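You operate a simulated robot arm through the tools that you are given. There is no shell and no other tool. Be economical: measure what you need, move in short steps, check, and stop when the job is done.

You are at the controls of a simulated robot arm. One attempt, no reset.

TASK
Run the converter from the hand keypad and trim it till the meter shows the job card's volts.
Fine: meter on AC first; press STOP and switch the meter off at the end.

The check looks at the end state, three seconds after you hand in, the way a careful person would. Anything else that was tipped, shoved, dropped, spilled or broken makes it a failure.

THE ROBOT
A 6-joint arm with a two-finger parallel gripper, fixed in place. Base frame: the origin is at the foot of the arm, x ahead of it, y to its left, z up; the work surface is at about z = 850. Readings come in mm, rad, newtons and seconds.
With the tool pointing down near the work surface it reaches from about 260 to 680 mm from the base axis. Its first joint turns from -1.152 to 1.152 rad. Payload 2.9 kg.
The TCP is the grasp point between the finger pads, 30 mm short of the fingertips. In the tool frame z runs along the fingers and y along their closing line. The gripper opens to 110 mm. The fingers are 20 mm wide and 10 mm thick; the gripper's body (48 by 112 mm) begins 55 mm behind the TCP.
Orientation is that of the tool frame in the base frame, as [roll, pitch, yaw] about the fixed x, y, z axes, in that order (R = Rz(yaw) Ry(pitch) Rx(roll)). With the fingers straight down and closing along the base's y, the tool's x points along the base's -x, its y along +y and its z along -z.

THE INTERFACE
- The arm moves only by the tool send_rows. Its argument "commands" is a list of rows, each a list of 3 entries, a list of its own where there are three numbers: the shift along the tool's x, y, z in mm, then the turn, a rotation vector about the tool's x, y, z in rad, then the gripper command, from -1 (fully open) to 1 (shut), values between in proportion. In form: [[[dx, dy, dz], [ax, ay, az], fingers], ...]. A call has 1 to 12 rows; each row shifts and turns the commanded pose from where the row before left it, along the tool's axes as they then stand. Each row takes 0.2 s and may step no farther than 50 mm and 0.15 rad from the row before; otherwise, or with a gripper value out of range, the whole call is refused. Where a pose cannot be reached the arm comes as near as it can. A force on the tool above 40 N (or 10 N above the force at the start of the call, whichever is more), or a blocked arm, ends the call early, and 0.2 s more pass. Each finger travels about 108 mm/s and halts on what it meets, pressing with about 44 N; the grip force reading is that of the motor and also rises with nothing between the fingers. The clock runs only during rows and for 0.2 s after the last one: add rows that do not move to give the fingers time. It gives the time, the measured TCP pose, the force on the tool (base axes), the opening and the grip force at its end, in the units of the frame above (readings bear some noise), and new pictures: "show" is both (left out), scene, wrist or none.
- Cameras (640 x 400 px; columns grow to the right, rows downward): "scene" is fixed at [67.2, 422.5, 1386.8]; the picture's right is [-0.84, -0.54, 0.00], its down [-0.30, 0.47, -0.83] and it looks along [0.45, -0.70, -0.56] (base axes); focal length 299 px, centre (320, 200). "wrist" rides on the gripper at [-36, 0, -57] in the tool frame; the picture's right is [0.00, -1.00, 0.00], its down [0.97, 0.00, -0.24] and it looks along [0.24, 0.00, 0.97] (tool axes); focal length 218 px, centre (320, 200). There is no depth. A picture from a camera that has moved, and an enlarged one, comes with that camera's place and axes in the base frame and with its lens.
- enlarge(camera, box): a new picture of the part [left, top, right, bottom] of that camera's present view, enlarged. The clock stands still meanwhile.
- close_job(): hands the job in; it is judged then, once.

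Go step by step. Nothing tells you positions but the pictures and the camera data: compare them with the known pose of the tool, close in by small moves and look again before you grip or let go. The budget is 120 turns and 150 pictures, counting those below and the enlarged ones. Unless the task says otherwise, let go and move clear before handing in, and close with one line.

The tools are called after "Call:" by a JSON object that holds its "fn" and its "kwargs". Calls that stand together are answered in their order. send_rows: Moves the arm, as the interface text tells. Its arguments: {"type":"object","properties":{"commands":{"type":"array"},"show":{"type":"string","enum":["both","scene","wrist","none"]}},"required":["commands"]} The other tools are called the same way: enlarge (camera, box) takes an enlarged picture of a part of a camera's view; close_job () hands the job in.

At the start:

```text
time: 0.0
position: [397.1, -228.4, 1205.5]
orientation: [-3.141, -0.001, -3.141]
contact_force: [-0.2, 0.4, 0.5]
gripper_width: 110.1
grip_force: 0.0
```

scene: 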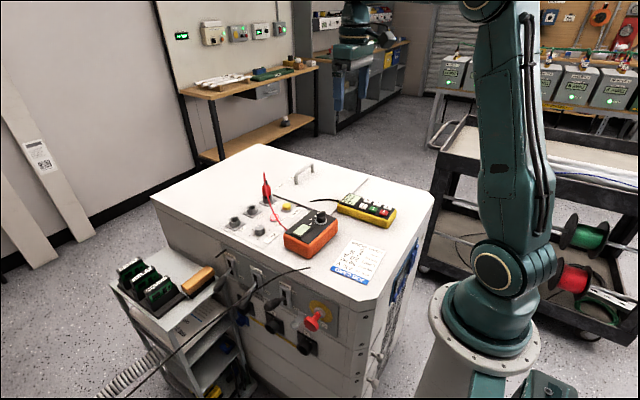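
wrist: 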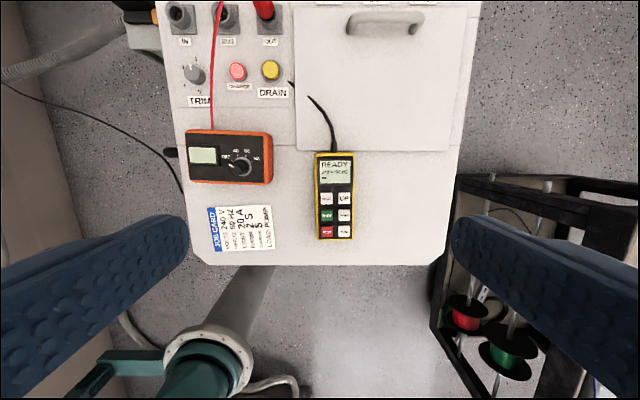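

I see a machine top with a multimeter, a hand keypad, a job card, a TRIM knob and DRAIN/charge buttons. I'll enlarge these to read them.

Call:
{"fn": "enlarge", "kwargs": {"camera": "wrist", "box": [160, 120, 290, 260]}}

Call:
{"fn": "enlarge", "kwargs": {"camera": "wrist", "box": [290, 140, 380, 250]}}

Call:
{"fn": "enlarge", "kwargs": {"camera": "wrist", "box": [150, 0, 310, 110]}}

Call:
{"fn": "enlarge", "kwargs": {"camera": "scene", "box": [200, 160, 420, 300]}}

```text
2.86 times, centred on (225, 190) of wrist
camera zoom: at [434.1, -227.6, 1261.0], right [0.0, -1.0, 0.0], down [-0.97, 0.0, 0.24], along [-0.24, 0.0, -0.97], focal length 624 px, centre (591, 229)
```

zoom: 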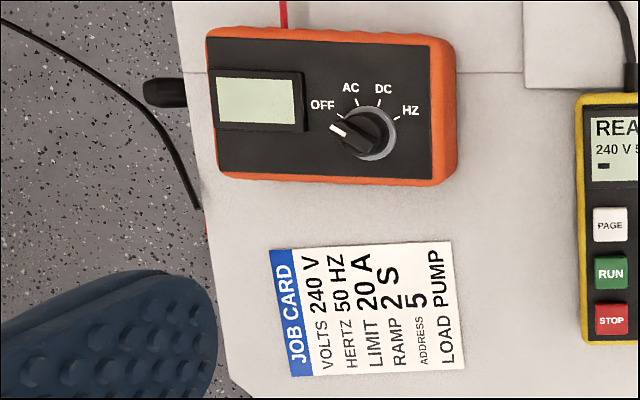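

```text
3.64 times, centred on (335, 195) of wrist
camera zoom: at [434.1, -227.6, 1261.0], right [0.0, -1.0, 0.0], down [-0.97, 0.0, 0.24], along [-0.24, 0.0, -0.97], focal length 794 px, centre (266, 218)
```

zoom: 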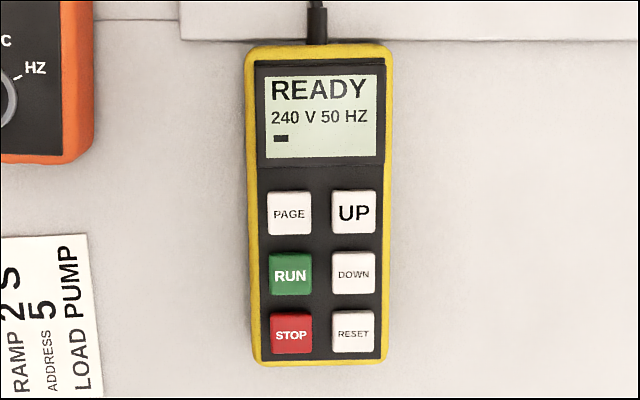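

```text
3.64 times, centred on (230, 55) of wrist
camera zoom: at [434.1, -227.6, 1261.0], right [0.0, -1.0, 0.0], down [-0.97, 0.0, 0.24], along [-0.24, 0.0, -0.97], focal length 794 px, centre (647, 727)
```

zoom: 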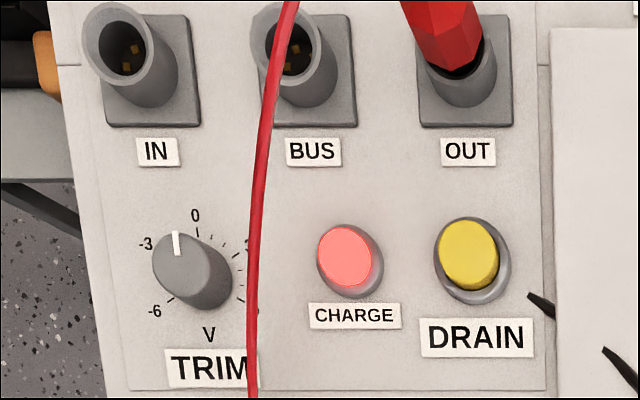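

```text
2.86 times, centred on (310, 230) of scene
camera zoom: at [67.2, 422.5, 1386.8], right [-0.84, -0.54, 0.0], down [-0.3, 0.47, -0.83], along [0.45, -0.7, -0.56], focal length 855 px, centre (349, 114)
```

zoom: 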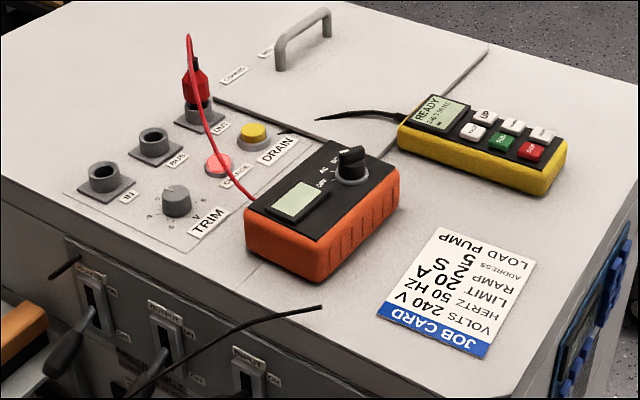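

The machine top is at about z=850, and the meter knob is near (403,-107) with its top at about 920. I'll move above it for a closer look.

Call:
{"fn": "send_rows", "kwargs": {"commands": [[[-1, 24, 36], [0, 0, 0], -0.5], [[-1, 24, 36], [0, 0, 0], -0.5], [[-1, 24, 36], [0, 0, 0], -0.5], [[-1, 24, 36], [0, 0, 0], -0.5], [[-2, 25, 36], [0, 0, 0], -0.5], [[0, 0, 0], [0, 0, 0], -0.5]], "show": "both"}}

Call:
{"fn": "enlarge", "kwargs": {"camera": "wrist", "box": [220, 120, 420, 245]}}

```text
time: 1.4
position: [402.7, -104.2, 1022.4]
orientation: [3.141, -0.001, 3.141]
contact_force: [1.1, -0.3, -0.4]
gripper_width: 82.7
grip_force: 0.1
camera wrist: at [438.1, -104.1, 1077.2], right [0.0, -1.0, 0.0], down [-0.97, 0.0, 0.24], along [-0.24, 0.0, -0.97], focal length 218 px, centre (320, 200)
```

scene: 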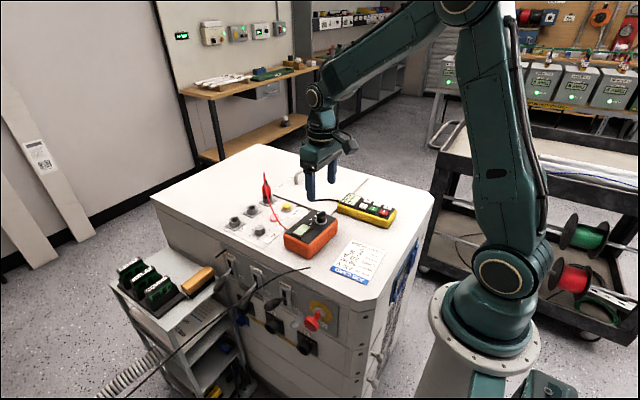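
wrist: 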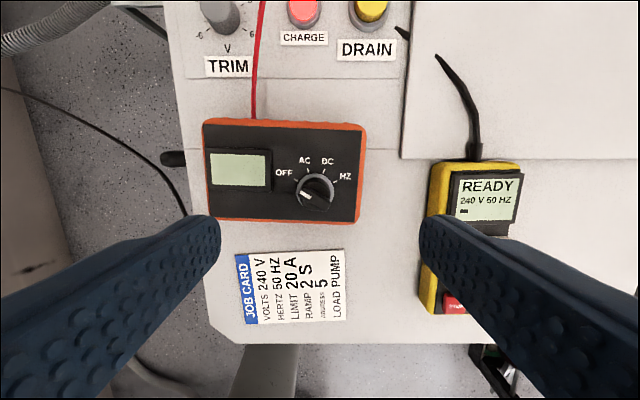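

```text
3.20 times, centred on (320, 182) of wrist
camera zoom: at [438.1, -104.1, 1077.2], right [0.0, -1.0, 0.0], down [-0.97, 0.0, 0.24], along [-0.24, 0.0, -0.97], focal length 698 px, centre (320, 256)
```

zoom: 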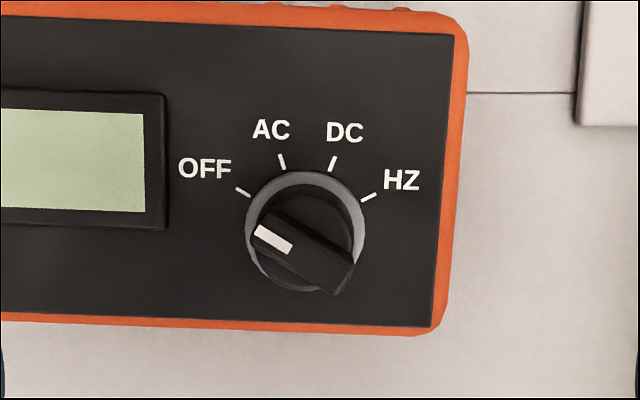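

The knob's centre is at about (400.5,-100.2), with the top at 921 and its bar pointing 60° towards OFF. I'll centre on it, rotate -60° about tool z, narrow the fingers, and stop short to check.

Call:
{"fn": "send_rows", "kwargs": {"commands": [[[2.2, 4.0, 0], [0, 0, -0.15], 0.2], [[0, 0, 10], [0, 0, -0.15], 0.4], [[0, 0, 10], [0, 0, -0.15], 0.4], [[0, 0, 10], [0, 0, -0.15], 0.4], [[0, 0, 10], [0, 0, -0.15], 0.4], [[0, 0, 10], [0, 0, -0.15], 0.4], [[0, 0, 8], [0, 0, -0.147], 0.4], [[0, 0, 0], [0, 0, 0], 0.4]]}}

Call:
{"fn": "enlarge", "kwargs": {"camera": "scene", "box": [260, 170, 380, 265]}}

```text
time: 3.2
position: [400.1, -101.7, 965.5]
orientation: [3.141, -0.001, -2.092]
contact_force: [0.0, -0.3, 0.1]
gripper_width: 33.1
grip_force: 0.1
camera wrist: at [418.6, -70.9, 1021.8], right [0.87, -0.5, 0.0], down [-0.48, -0.84, 0.24], along [-0.12, -0.21, -0.97], focal length 218 px, centre (320, 200)
```

scene: 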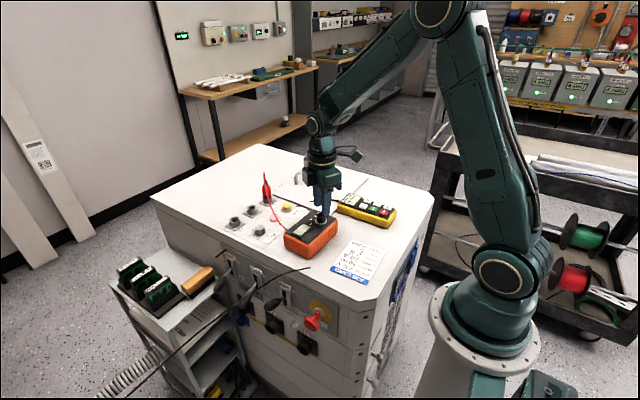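
wrist: 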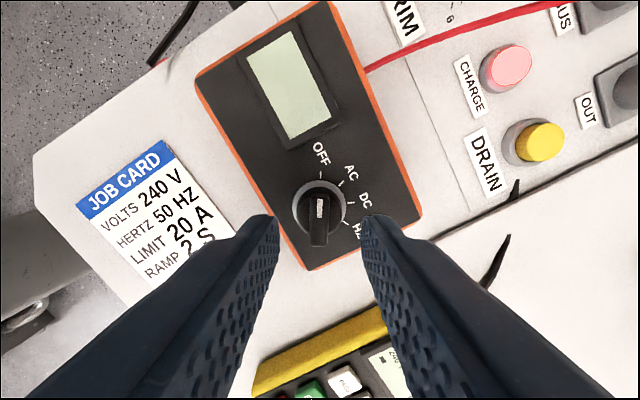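

```text
4.21 times, centred on (320, 218) of scene
camera zoom: at [67.2, 422.5, 1386.8], right [-0.84, -0.54, 0.0], down [-0.3, 0.47, -0.83], along [0.45, -0.7, -0.56], focal length 1260 px, centre (320, 126)
```

zoom: 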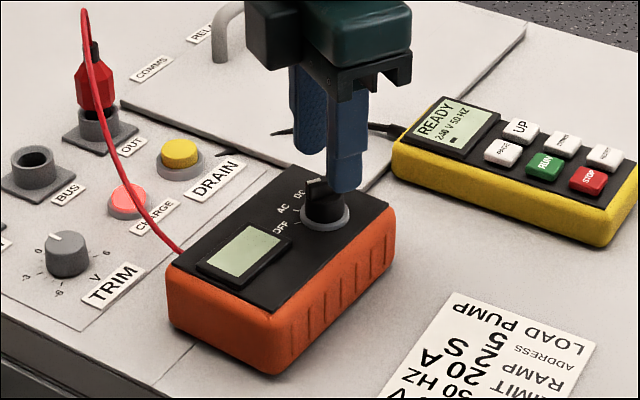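

The bar lines up between the fingers. I'll descend to a fingertip height of about 907, close lightly to about 12 mm, then twist.

Call:
{"fn": "send_rows", "kwargs": {"commands": [[[0, 0, 10], [0, 0, 0], 0.4], [[0, 0, 10], [0, 0, 0], 0.4], [[0, 0, 8], [0, 0, 0], 0.4], [[0, 0, 0], [0, 0, 0], 0.6], [[0, 0, 0], [0, 0, 0], 0.74], [[0, 0, 0], [0, 0, 0], 0.78], [[0, 0, 0], [0, 0, 0], 0.78]]}}

Call:
{"fn": "enlarge", "kwargs": {"camera": "scene", "box": [260, 170, 380, 265]}}

```text
time: 4.8
position: [401.4, -102.8, 939.7]
orientation: [3.141, 0.0, -2.095]
contact_force: [-0.2, -0.3, 0.1]
gripper_width: 23.0
grip_force: 44.7
camera wrist: at [419.6, -71.9, 995.0], right [0.87, -0.5, 0.0], down [-0.49, -0.84, 0.24], along [-0.12, -0.21, -0.97], focal length 218 px, centre (320, 200)
```

scene: 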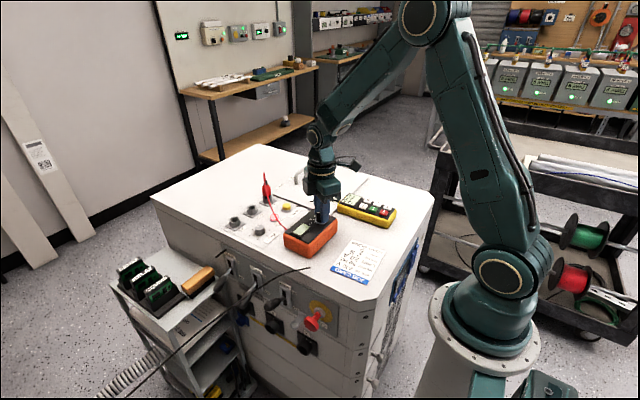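
wrist: 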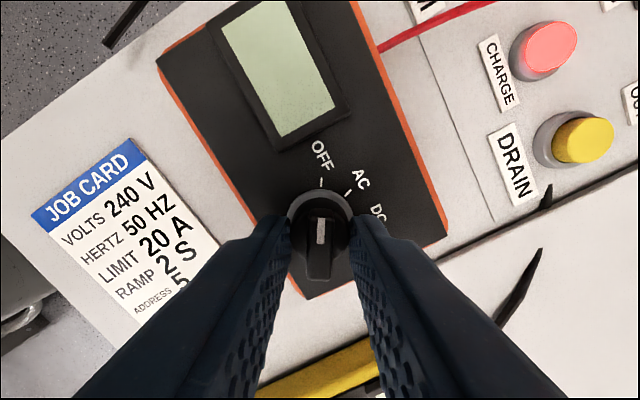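

```text
4.21 times, centred on (320, 218) of scene
camera zoom: at [67.3, 422.5, 1386.8], right [-0.84, -0.54, 0.0], down [-0.3, 0.47, -0.83], along [0.45, -0.7, -0.56], focal length 1260 px, centre (320, 126)
```

zoom: 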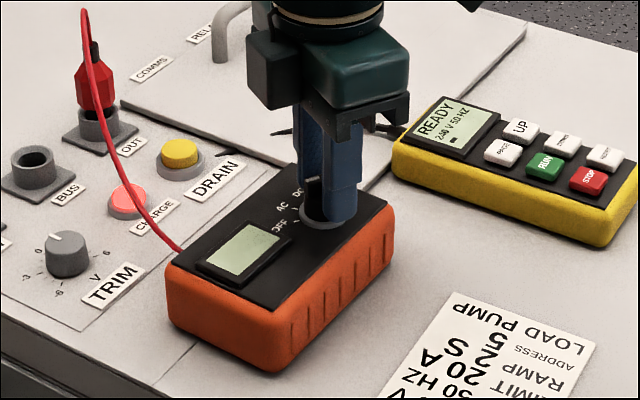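

The fingers are gripping the knob's 23 mm base. I'll twist 40° clockwise to AC.

Call:
{"fn": "send_rows", "kwargs": {"commands": [[[0, 0, 0], [0, 0, 0.1], 0.8], [[0, 0, 0], [0, 0, 0.1], 0.8], [[0, 0, 0], [0, 0, 0.1], 0.8], [[0, 0, 0], [0, 0, 0.1], 0.8], [[0, 0, 0], [0, 0, 0.1], 0.8], [[0, 0, 0], [0, 0, 0.1], 0.8], [[0, 0, 0], [0, 0, 0.1], 0.8], [[0, 0, 0], [0, 0, 0], 0.8]]}}

Call:
{"fn": "enlarge", "kwargs": {"camera": "scene", "box": [260, 170, 380, 265]}}

```text
time: 6.6
position: [402.0, -104.5, 940.6]
orientation: [3.141, 0.001, -2.799]
contact_force: [-4.5, -2.2, 0.8]
gripper_width: 23.1
grip_force: 44.2
camera wrist: at [436.1, -90.7, 995.0], right [0.34, -0.94, 0.0], down [-0.91, -0.33, 0.24], along [-0.23, -0.08, -0.97], focal length 218 px, centre (320, 200)
```

scene: 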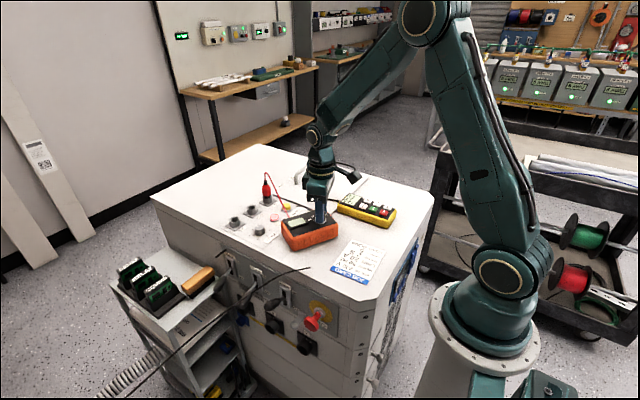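
wrist: 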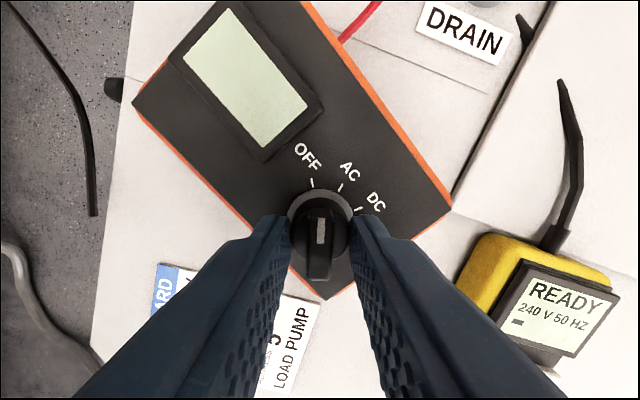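

```text
4.21 times, centred on (320, 218) of scene
camera zoom: at [67.1, 422.5, 1386.8], right [-0.84, -0.54, 0.0], down [-0.3, 0.47, -0.83], along [0.45, -0.7, -0.56], focal length 1260 px, centre (320, 126)
```

zoom: 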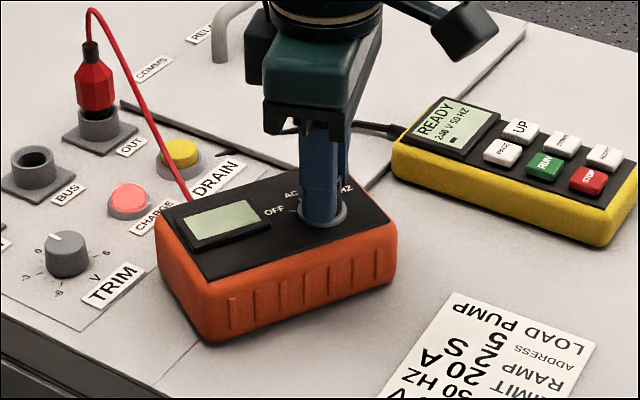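

The meter body turned with the knob, so the detent is stiffer than the meter's friction on the table. I'll turn it back the same way, then press down while twisting to pin the meter.

Call:
{"fn": "send_rows", "kwargs": {"commands": [[[0, 0, 0], [0, 0, -0.1], 0.8], [[0, 0, 0], [0, 0, -0.1], 0.8], [[0, 0, 0], [0, 0, -0.1], 0.8], [[0, 0, 0], [0, 0, -0.1], 0.8], [[0, 0, 0], [0, 0, -0.1], 0.8], [[0, 0, 0], [0, 0, -0.1], 0.8], [[0, 0, 0], [0, 0, -0.1], 0.8], [[0, 0, 0], [0, 0, 0], 0.8]]}}

Call:
{"fn": "enlarge", "kwargs": {"camera": "scene", "box": [260, 170, 380, 265]}}

```text
time: 8.4
position: [401.8, -103.5, 940.2]
orientation: [3.141, 0.0, -2.091]
contact_force: [1.0, -0.6, 0.6]
gripper_width: 23.1
grip_force: 43.9
camera wrist: at [420.0, -71.0, 995.1], right [0.87, -0.5, 0.0], down [-0.48, -0.84, 0.24], along [-0.12, -0.21, -0.97], focal length 218 px, centre (320, 200)
```

scene: 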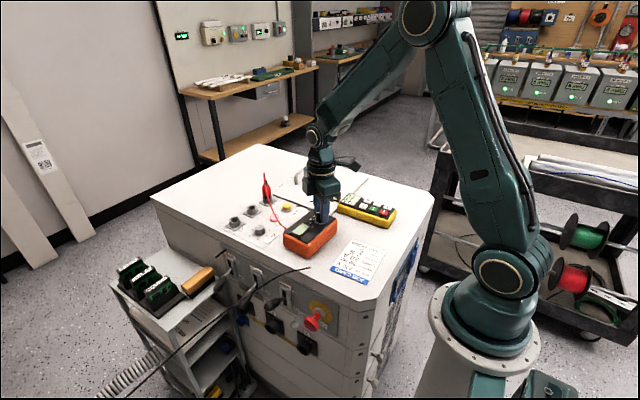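
wrist: 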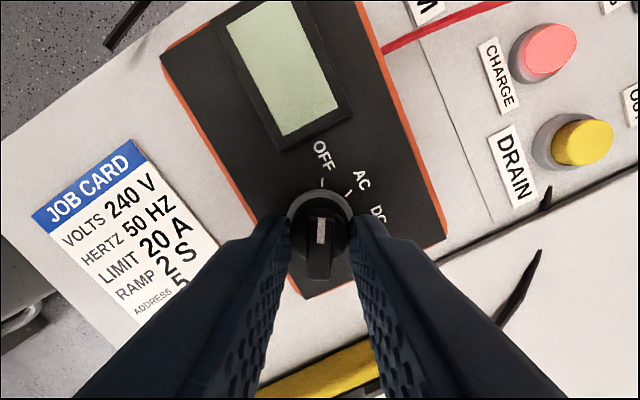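

```text
4.21 times, centred on (320, 218) of scene
camera zoom: at [67.3, 422.5, 1386.8], right [-0.84, -0.54, 0.0], down [-0.3, 0.47, -0.83], along [0.45, -0.7, -0.56], focal length 1260 px, centre (320, 126)
```

zoom: 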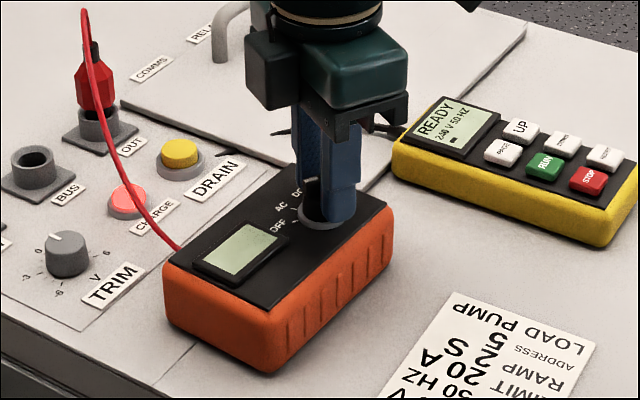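

The meter is back to within a few degrees. Now I'll press down gradually to measure the pinning force.

Call:
{"fn": "send_rows", "kwargs": {"commands": [[[0, 0, 1.5], [0, 0, 0], 0.8], [[0, 0, 1.5], [0, 0, 0], 0.8], [[0, 0, 0], [0, 0, 0], 0.8]], "show": "none"}}

```text
time: 9.0
position: [403.0, -103.3, 940.2]
orientation: [3.141, 0.002, -2.093]
contact_force: [-5.0, 2.3, 6.6]
gripper_width: 23.1
grip_force: 44.0
stopped in row 3: the force on the tool passed its limit (the readings are from after the stop); the commanded pose is now the measured one
```

Call:
{"fn": "send_rows", "kwargs": {"commands": [[[0, 0, 1], [0, 0, 0], 0.8], [[0, 0, 0], [0, 0, 0], 0.8]], "show": "none"}}

```text
time: 9.6
position: [401.5, -101.6, 939.9]
orientation: [-3.136, 0.005, -2.093]
contact_force: [-5.2, 5.0, 30.9]
gripper_width: 23.0
grip_force: 44.2
```

Pressing 1 mm gives about 31 N down. I'll twist with that held.

Call:
{"fn": "send_rows", "kwargs": {"commands": [[[0, 0, 0], [0, 0, 0.08], 0.8], [[0, 0, 0], [0, 0, 0.08], 0.8], [[0, 0, 0], [0, 0, 0.08], 0.8], [[0, 0, 0], [0, 0, 0.08], 0.8]], "show": "wrist"}}

```text
time: 10.4
position: [401.3, -102.7, 938.9]
orientation: [-3.139, 0.003, -2.32]
contact_force: [-3.5, 1.1, 5.6]
gripper_width: 23.4
grip_force: 43.7
stopped in row 4: the force on the tool passed its limit (the readings are from after the stop); the commanded pose is now the measured one
camera wrist: at [425.9, -75.7, 994.9], right [0.73, -0.68, 0.0], down [-0.66, -0.71, 0.24], along [-0.16, -0.18, -0.97], focal length 218 px, centre (320, 200)
```

wrist: 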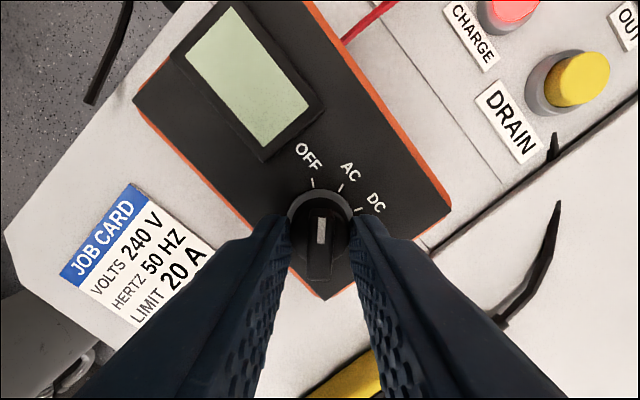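

The knob turned relative to the body this time. I'll press again and continue.

Call:
{"fn": "send_rows", "kwargs": {"commands": [[[0, 0, 0.9], [0, 0, 0], 0.8], [[0, 0, 0], [0, 0, 0.06], 0.8], [[0, 0, 0], [0, 0, 0.06], 0.8]], "show": "wrist"}}

```text
time: 11.2
position: [401.0, -101.9, 938.4]
orientation: [-3.14, 0.003, -2.416]
contact_force: [-6.5, 1.5, 7.4]
gripper_width: 23.0
grip_force: 44.1
stopped in row 3: the force on the tool passed its limit (the readings are from after the stop); the commanded pose is now the measured one
camera wrist: at [428.3, -78.0, 994.9], right [0.66, -0.75, 0.0], down [-0.73, -0.64, 0.24], along [-0.18, -0.16, -0.97], focal length 218 px, centre (320, 200)
```

wrist: 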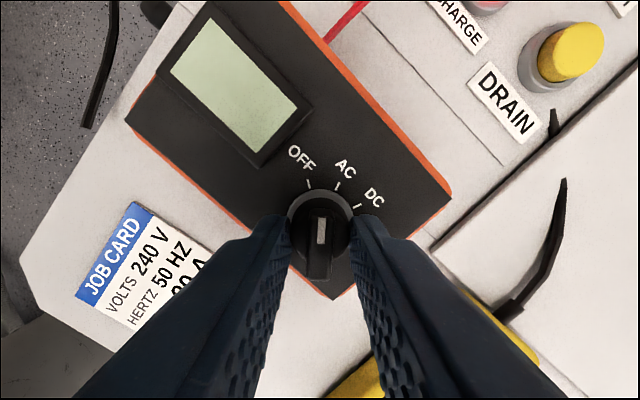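

Call:
{"fn": "send_rows", "kwargs": {"commands": [[[0, 0, 0.8], [0, 0, 0], 0.8], [[0, 0, 0], [0, 0, 0.07], 0.8]], "show": "none"}}

Call:
{"fn": "send_rows", "kwargs": {"commands": [[[0, 0, 0], [0, 0, 0.08], 0.8], [[0, 0, 0], [0, 0, 0.08], 0.8]], "show": "wrist"}}

```text
time: 11.8
position: [401.9, -101.3, 938.3]
orientation: [-3.138, 0.004, -2.487]
contact_force: [-12.1, 1.0, 27.7]
gripper_width: 22.9
grip_force: 44.0
```

```text
time: 12.4
position: [401.5, -101.7, 939.1]
orientation: [-3.139, 0.006, -2.646]
contact_force: [-11.8, 4.9, 37.0]
gripper_width: 23.0
grip_force: 43.4
camera wrist: at [432.5, -84.4, 994.8], right [0.47, -0.88, 0.0], down [-0.86, -0.46, 0.23], along [-0.2, -0.11, -0.97], focal length 218 px, centre (320, 200)
```

wrist: 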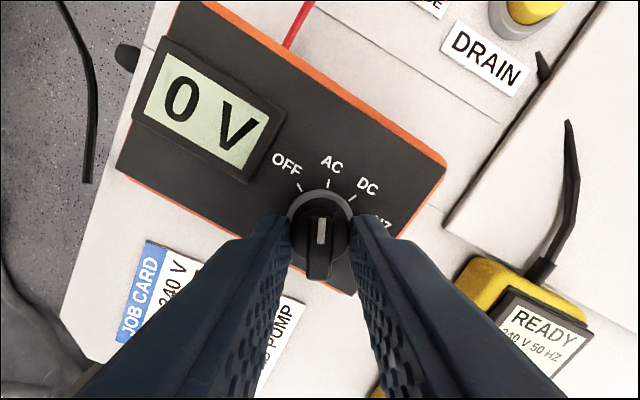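

The meter shows "0 V", so it's on AC and nearly straight. I'll finish the last few degrees into the detent.

Call:
{"fn": "send_rows", "kwargs": {"commands": [[[0, 0, -0.2], [0, 0, 0.07], 0.8], [[0, 0, 0], [0, 0, 0.06], 0.8]], "show": "wrist"}}

```text
time: 13.0
position: [401.0, -101.6, 940.0]
orientation: [-3.141, 0.008, -2.775]
contact_force: [-11.4, 9.1, 35.3]
gripper_width: 23.2
grip_force: 43.9
camera wrist: at [434.5, -88.5, 994.7], right [0.36, -0.93, 0.0], down [-0.91, -0.35, 0.23], along [-0.22, -0.09, -0.97], focal length 218 px, centre (320, 200)
```

wrist: 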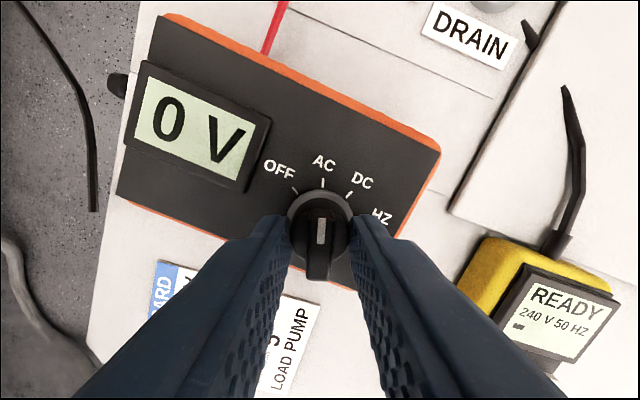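

The knob is in the AC detent. I'll unload, open and rise.

Call:
{"fn": "send_rows", "kwargs": {"commands": [[[0, 0, -1], [0, 0, 0], 0.8], [[0, 0, 0], [0, 0, 0], 0.6], [[0, 0, 0], [0, 0, 0], 0.35], [[0, 0, -10], [0, 0, 0], 0.3], [[0, 0, -20], [0, 0, 0.09], 0.3], [[0, 0, -40], [0, 0, 0.14], 0.3], [[0, 0, -30], [0, 0, 0.14], 0.3], [[0, 0, 0], [0, 0, 0], 0.3]]}}

Call:
{"fn": "enlarge", "kwargs": {"camera": "wrist", "box": [180, 100, 400, 237]}}

```text
time: 14.8
position: [402.7, -106.3, 1039.0]
orientation: [-3.141, 0.006, 3.134]
contact_force: [-0.6, -0.3, -0.3]
gripper_width: 38.8
grip_force: 0.0
camera wrist: at [438.3, -106.9, 1094.1], right [-0.01, -1.0, 0.0], down [-0.97, 0.01, 0.24], along [-0.24, 0.0, -0.97], focal length 218 px, centre (320, 200)
```

scene: 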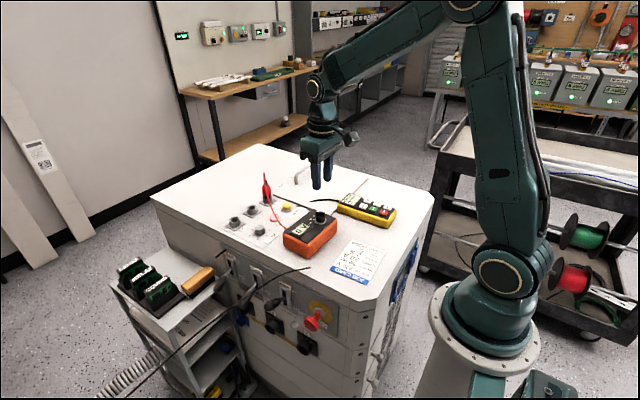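
wrist: 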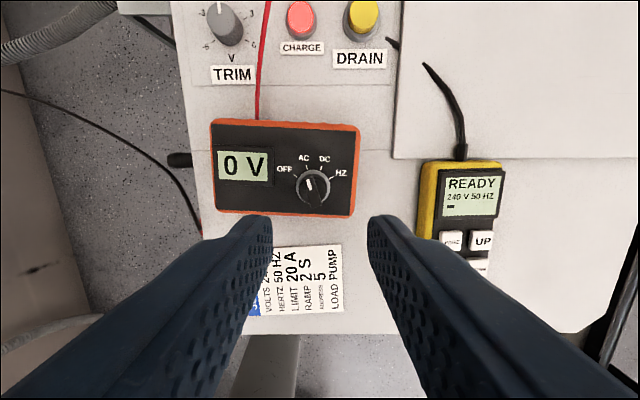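

```text
2.91 times, centred on (290, 168) of wrist
camera zoom: at [438.3, -106.9, 1094.1], right [-0.01, -1.0, 0.0], down [-0.97, 0.01, 0.24], along [-0.24, 0.0, -0.97], focal length 635 px, centre (407, 292)
```

zoom: 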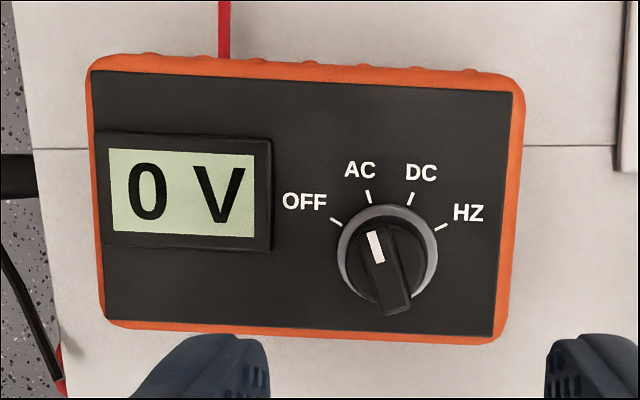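

The meter is straight and on AC, with the pointer on its mark. RUN is at about (314,-240,891), so I'll go above it with closed fingers.

Call:
{"fn": "send_rows", "kwargs": {"commands": [[[18, -27, 0], [0, 0, 0], 1], [[18, -27, 0], [0, 0, 0], 1], [[18, -27, 10], [0, 0, 0], 1], [[18, -27, 15], [0, 0, 0], 1], [[16.7, -25.7, 15], [0, 0, 0], 1], [[0, 0, 20], [0, 0, 0], 1], [[0, 0, 0], [0, 0, 0], 1]]}}

Call:
{"fn": "enlarge", "kwargs": {"camera": "wrist", "box": [220, 100, 440, 237]}}

Call:
{"fn": "enlarge", "kwargs": {"camera": "scene", "box": [320, 150, 420, 230]}}

```text
time: 16.4
position: [311.7, -234.2, 975.8]
orientation: [3.141, 0.005, 3.139]
contact_force: [0.3, -0.2, 0.0]
gripper_width: 0.1
grip_force: 38.0
camera wrist: at [347.7, -234.3, 1031.7], right [0.0, -1.0, 0.0], down [-0.97, 0.0, 0.24], along [-0.24, 0.0, -0.97], focal length 218 px, centre (320, 200)
```

scene: 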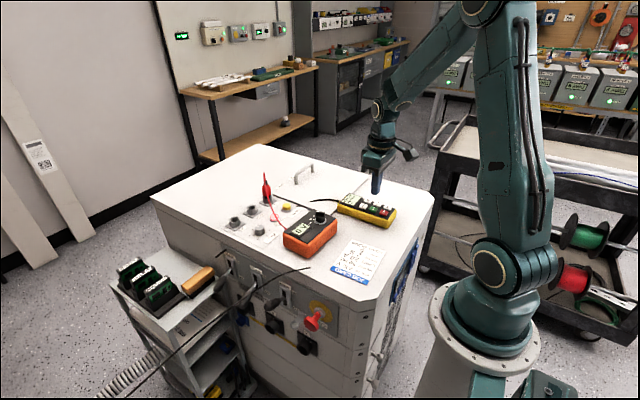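
wrist: 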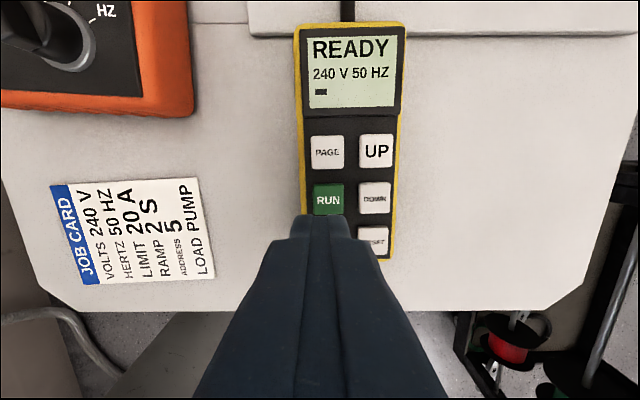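

```text
2.91 times, centred on (330, 168) of wrist
camera zoom: at [347.7, -234.3, 1031.7], right [0.0, -1.0, 0.0], down [-0.97, 0.0, 0.24], along [-0.24, 0.0, -0.97], focal length 635 px, centre (291, 292)
```

zoom: 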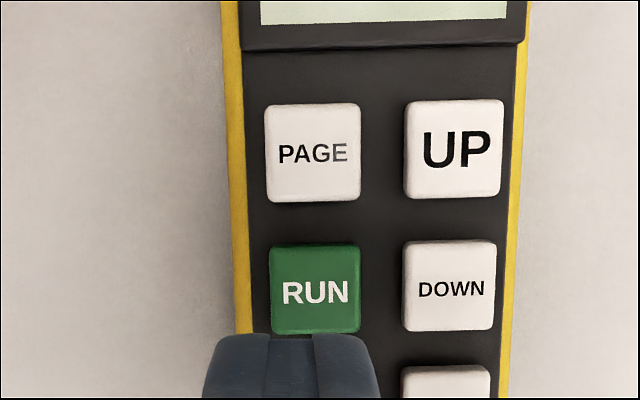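

```text
5.00 times, centred on (370, 190) of scene
camera zoom: at [67.2, 422.5, 1386.8], right [-0.84, -0.54, 0.0], down [-0.3, 0.47, -0.83], along [0.45, -0.7, -0.56], focal length 1496 px, centre (70, 250)
```

zoom: 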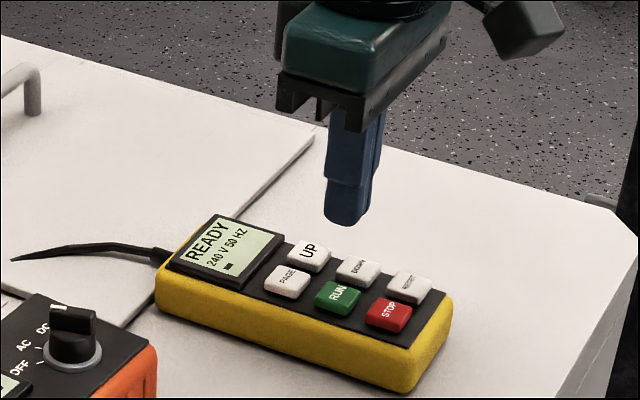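

RUN is confirmed at (314,-240). I'll shift, descend to near contact, and creep down.

Call:
{"fn": "send_rows", "kwargs": {"commands": [[[-2, -5.2, 15], [0, 0, 0], 1], [[0, 0, 20], [0, 0, 0], 1], [[0, 0, 13], [0, 0, 0], 1], [[0, 0, 2], [0, 0, 0], 1], [[0, 0, 2], [0, 0, 0], 1], [[0, 0, 0], [0, 0, 0], 1]], "show": "wrist"}}

```text
time: 17.8
position: [314.8, -239.9, 925.6]
orientation: [3.14, 0.006, 3.137]
contact_force: [-0.4, -0.9, -0.7]
gripper_width: 0.0
grip_force: 37.6
camera wrist: at [350.4, -240.2, 981.1], right [0.0, -1.0, 0.0], down [-0.97, 0.0, 0.24], along [-0.24, 0.0, -0.97], focal length 218 px, centre (320, 200)
```

wrist: 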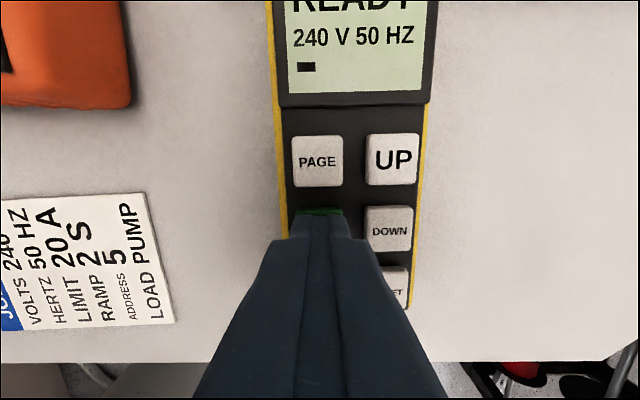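

Aligned over RUN; creeping down to press.

Call:
{"fn": "send_rows", "kwargs": {"commands": [[[0, 0, 1.5], [0, 0, 0], 1], [[0, 0, 1.5], [0, 0, 0], 1], [[0, 0, 1], [0, 0, 0], 1], [[0, 0, 1], [0, 0, 0], 1], [[0, 0, 1], [0, 0, 0], 1], [[0, 0, 1], [0, 0, 0], 1]], "show": "wrist"}}

```text
time: 19.2
position: [315.3, -242.0, 919.6]
orientation: [-3.141, 0.004, 3.136]
contact_force: [0.2, 1.1, 3.3]
gripper_width: 0.2
grip_force: 37.4
camera wrist: at [350.5, -240.5, 974.9], right [0.0, -1.0, 0.0], down [-0.97, 0.0, 0.24], along [-0.24, 0.0, -0.97], focal length 218 px, centre (320, 200)
```

wrist: 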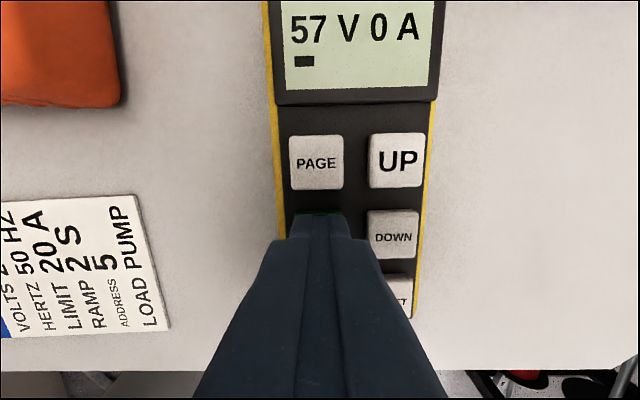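

It registered and is ramping at 57 V. I'll lift and look at both displays.

Call:
{"fn": "send_rows", "kwargs": {"commands": [[[0, 0, -10], [0, 0, 0], 1], [[0, 0, -20], [0, 0, 0], 1], [[-10, 15, -40], [0, 0, 0], 1], [[-20, 25, -30], [0, 0, 0], 1], [[-20, 25, 0], [0, 0, 0], 1], [[-10, 25, 0], [0, 0, 0], 1], [[0, 0, 0], [0, 0, 0], 1], [[0, 0, 0], [0, 0, 0], 1], [[0, 0, 0], [0, 0, 0], 1], [[0, 0, 0], [0, 0, 0], 1]]}}

Call:
{"fn": "enlarge", "kwargs": {"camera": "wrist", "box": [200, 0, 520, 200]}}

```text
time: 21.4
position: [376.6, -152.6, 1020.2]
orientation: [3.141, 0.004, 3.136]
contact_force: [-0.8, -0.4, 0.4]
gripper_width: 0.0
grip_force: 37.3
camera wrist: at [412.1, -151.9, 1076.6], right [0.0, -1.0, 0.0], down [-0.97, 0.0, 0.24], along [-0.24, 0.0, -0.97], focal length 218 px, centre (320, 200)
```

scene: 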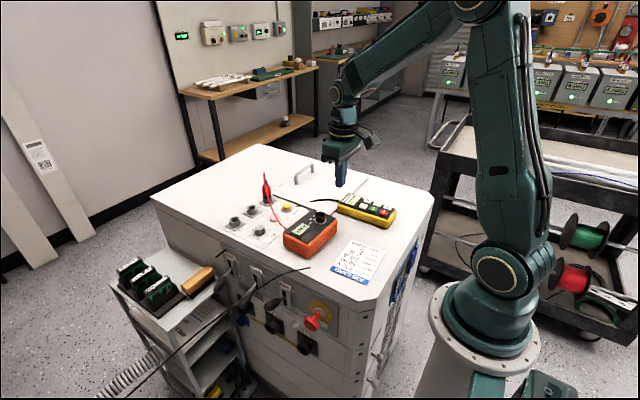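
wrist: 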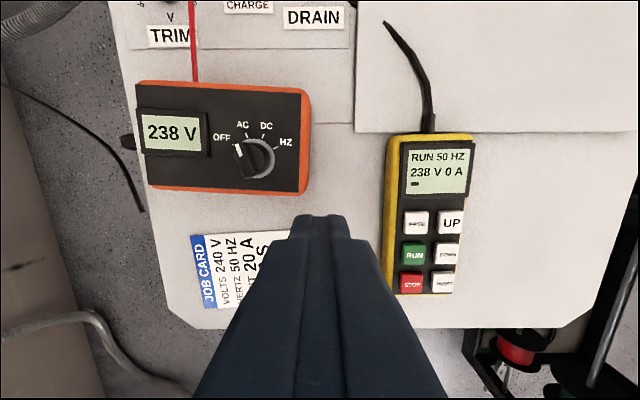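

```text
2.00 times, centred on (360, 100) of wrist
camera zoom: at [412.1, -151.9, 1076.6], right [0.0, -1.0, 0.0], down [-0.97, 0.0, 0.24], along [-0.24, 0.0, -0.97], focal length 436 px, centre (240, 400)
```

zoom: 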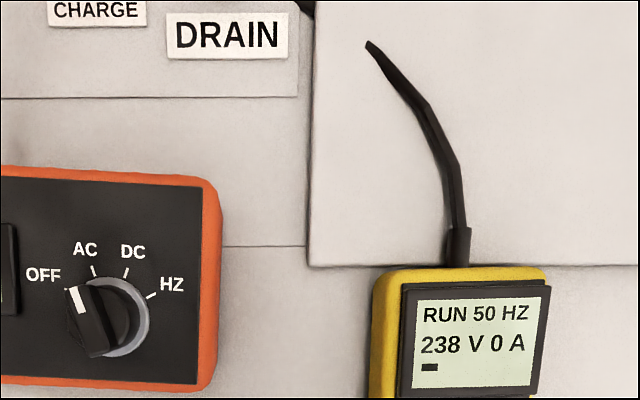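

The meter reads 238 V with TRIM at about -2, so TRIM must go up to 0. I'll move over it at height, with the fingers turned to close along x so they stay clear of the lead.

Call:
{"fn": "send_rows", "kwargs": {"commands": [[[-40, 30, -5], [0, 0, 0], 0.2], [[-40, 30, -5], [0, 0, 0], 0.2], [[-40, 30, -5], [0, 0, 0], 0.2], [[-46, 32, -5], [0, 0, 0], 0.2], [[0, 0, 0], [0, 0, -0.15], 0.2], [[0, 0, 0], [0, 0, -0.15], 0.2], [[0, 0, 0], [0, 0, -0.15], 0.2], [[0, 0, 0], [0, 0, -0.15], 0.2], [[0, 0, 0], [0, 0, -0.15], 0.2], [[0, 0, 0], [0, 0, -0.15], 0.2], [[0, 0, 0], [0, 0, -0.15], 0.2], [[0, 0, 0], [0, 0, 0], 0.2]]}}

Call:
{"fn": "enlarge", "kwargs": {"camera": "wrist", "box": [220, 100, 420, 225]}}

Call:
{"fn": "enlarge", "kwargs": {"camera": "scene", "box": [210, 160, 330, 250]}}

```text
refused: row 1 steps farther than a row can; nothing moved
```

```text
3.20 times, centred on (320, 162) of wrist
camera zoom: at [412.1, -151.9, 1076.6], right [0.0, -1.0, 0.0], down [-0.97, 0.0, 0.24], along [-0.24, 0.0, -0.97], focal length 698 px, centre (320, 320)
```

zoom: 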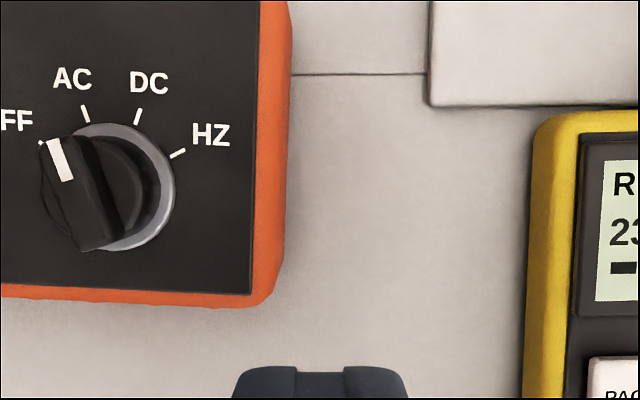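

```text
4.44 times, centred on (270, 205) of scene
camera zoom: at [67.2, 422.5, 1386.8], right [-0.84, -0.54, 0.0], down [-0.3, 0.47, -0.83], along [0.45, -0.7, -0.56], focal length 1330 px, centre (542, 178)
```

zoom: 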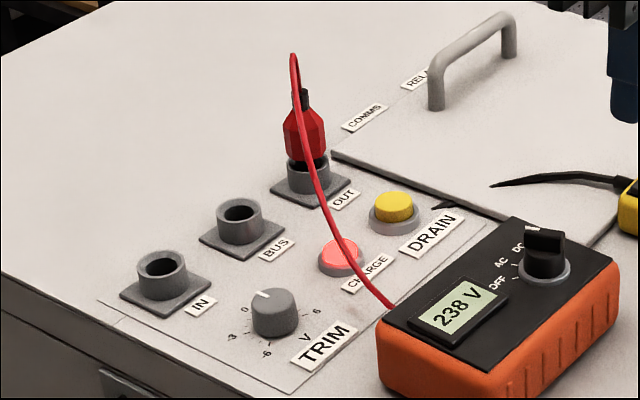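

That row was over the 50 mm limit; resending with smaller steps.

Call:
{"fn": "send_rows", "kwargs": {"commands": [[[-33, 24, -4], [0, 0, -0.1], 0.2], [[-35, 21, -4], [0, 0, 0], 0.2], [[-35, 21, -4], [0, 0, 0], 0.2], [[-35, 21, -4], [0, 0, 0], 0.2], [[-35, 19, -4], [0, 0, -0.15], 0.2], [[0, 0, 0], [0, 0, -0.15], 0.2], [[0, 0, 0], [0, 0, -0.15], 0.2], [[0, 0, 0], [0, 0, -0.15], 0.2], [[0, 0, 0], [0, 0, -0.15], 0.2], [[0, 0, 0], [0, 0, -0.15], 0.2], [[0, 0, 0], [0, 0, -0.15], 0.2], [[0, 0, 0], [0, 0, -0.15], 0.2]]}}

Call:
{"fn": "enlarge", "kwargs": {"camera": "wrist", "box": [220, 80, 420, 205]}}

```text
time: 24.0
position: [540.1, -32.0, 1041.0]
orientation: [-3.14, 0.003, -1.842]
contact_force: [-1.4, 0.8, -0.4]
gripper_width: 44.0
grip_force: 0.0
camera wrist: at [549.2, 2.4, 1096.7], right [0.96, -0.27, 0.0], down [-0.26, -0.93, 0.24], along [-0.06, -0.23, -0.97], focal length 218 px, centre (320, 200)
```

scene: 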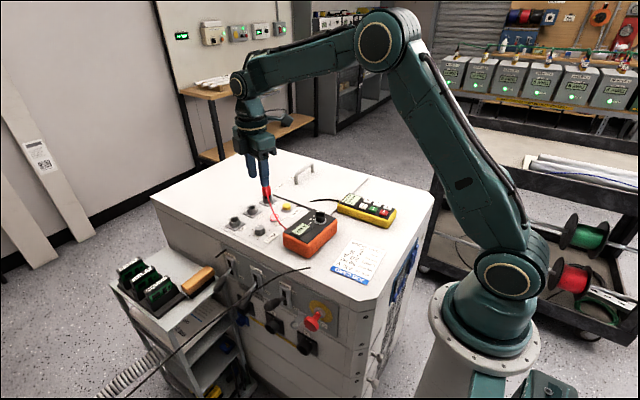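
wrist: 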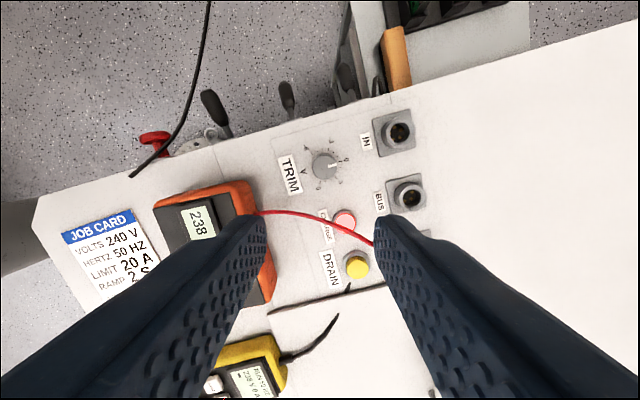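

```text
3.20 times, centred on (320, 142) of wrist
camera zoom: at [549.2, 2.4, 1096.7], right [0.96, -0.27, 0.0], down [-0.26, -0.93, 0.24], along [-0.06, -0.23, -0.97], focal length 698 px, centre (320, 384)
```

zoom: 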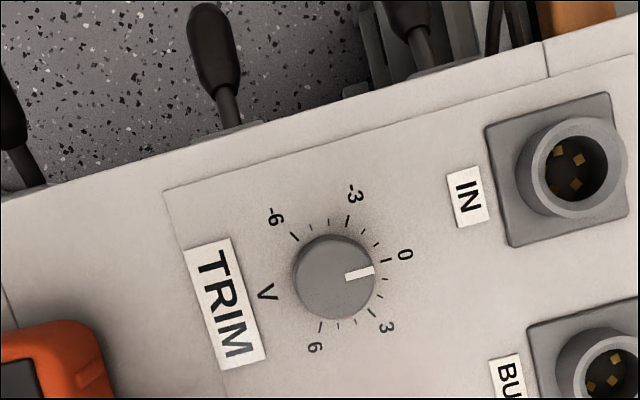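

TRIM's knob is at about (549,-22,872); the pointer is near 0, so the output has a -2 V offset and I need about +2 V (40° clockwise). I'll centre, pre-rotate ccw and come lower.

Call:
{"fn": "send_rows", "kwargs": {"commands": [[[-11.9, -5.5, 0], [0, 0, 0], 0.2], [[0, 0, 15], [0, 0, -0.15], 0.2], [[0, 0, 15], [0, 0, -0.15], 0.2], [[0, 0, 15], [0, 0, -0.15], 0.2], [[0, 0, 15], [0, 0, -0.15], 0.2], [[0, 0, 0], [0, 0, 0], 0.2]]}}

Call:
{"fn": "enlarge", "kwargs": {"camera": "wrist", "box": [240, 120, 400, 220]}}

Call:
{"fn": "enlarge", "kwargs": {"camera": "scene", "box": [210, 160, 340, 260]}}

```text
time: 25.4
position: [548.3, -22.4, 981.0]
orientation: [-3.138, -0.002, -1.245]
contact_force: [0.6, 0.2, 0.9]
gripper_width: 44.0
grip_force: 0.1
camera wrist: at [536.5, 12.1, 1036.2], right [0.95, 0.32, 0.0], down [0.31, -0.92, 0.24], along [0.08, -0.23, -0.97], focal length 218 px, centre (320, 200)
```

scene: 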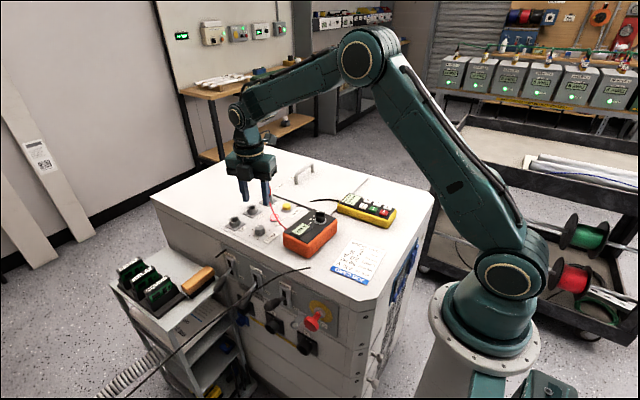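
wrist: 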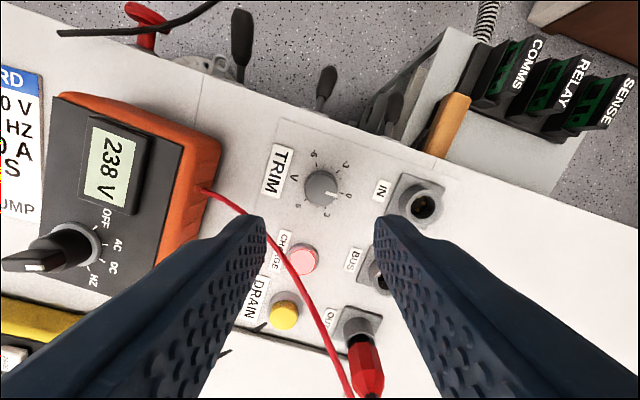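

```text
4.00 times, centred on (320, 170) of wrist
camera zoom: at [536.5, 12.1, 1036.2], right [0.95, 0.32, 0.0], down [0.31, -0.92, 0.24], along [0.08, -0.23, -0.97], focal length 873 px, centre (320, 320)
```

zoom: 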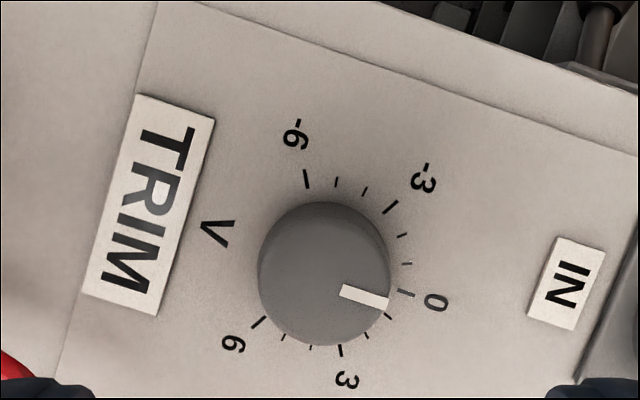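

```text
4.00 times, centred on (275, 210) of scene
camera zoom: at [67.2, 422.5, 1386.8], right [-0.84, -0.54, 0.0], down [-0.3, 0.47, -0.83], along [0.45, -0.7, -0.56], focal length 1197 px, centre (500, 160)
```

zoom: 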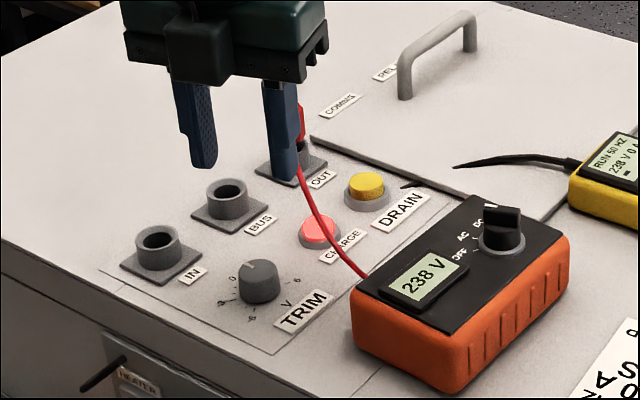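

Call:
{"fn": "send_rows", "kwargs": {"commands": [[[-3, -0.9, 10], [0, 0, 0], 0.3], [[0, 0, 20], [0, 0, 0], 0.3], [[0, 0, 20], [0, 0, 0], 0.3], [[0, 0, 18], [0, 0, 0], 0.3], [[0, 0, 0], [0, 0, 0], 0.3]]}}

Call:
{"fn": "enlarge", "kwargs": {"camera": "scene", "box": [210, 160, 340, 260]}}

```text
time: 26.6
position: [548.5, -19.6, 912.7]
orientation: [-3.136, -0.002, -1.247]
contact_force: [-0.8, 0.7, -0.2]
gripper_width: 38.5
grip_force: 0.2
camera wrist: at [536.0, 15.2, 967.8], right [0.95, 0.32, 0.0], down [0.31, -0.92, 0.24], along [0.08, -0.23, -0.97], focal length 218 px, centre (320, 200)
```

scene: 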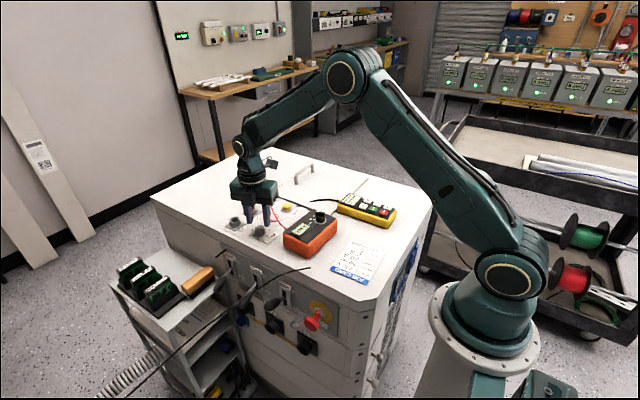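
wrist: 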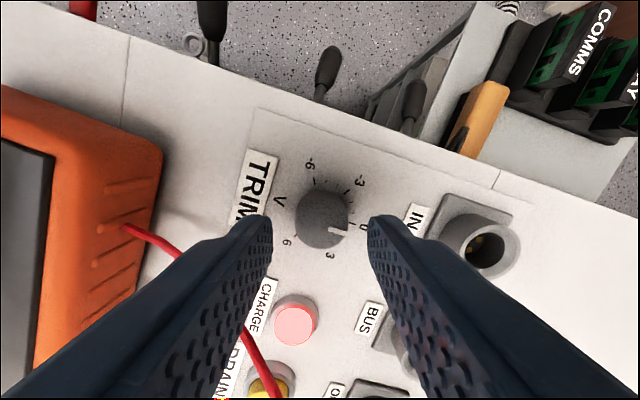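

```text
4.00 times, centred on (275, 210) of scene
camera zoom: at [67.2, 422.5, 1386.8], right [-0.84, -0.54, 0.0], down [-0.3, 0.47, -0.83], along [0.45, -0.7, -0.56], focal length 1197 px, centre (500, 160)
```

zoom: 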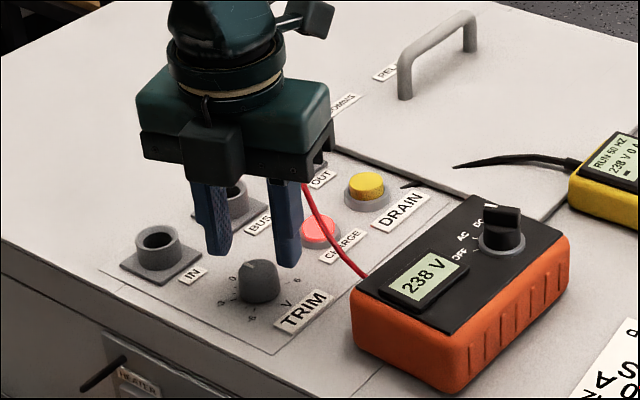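

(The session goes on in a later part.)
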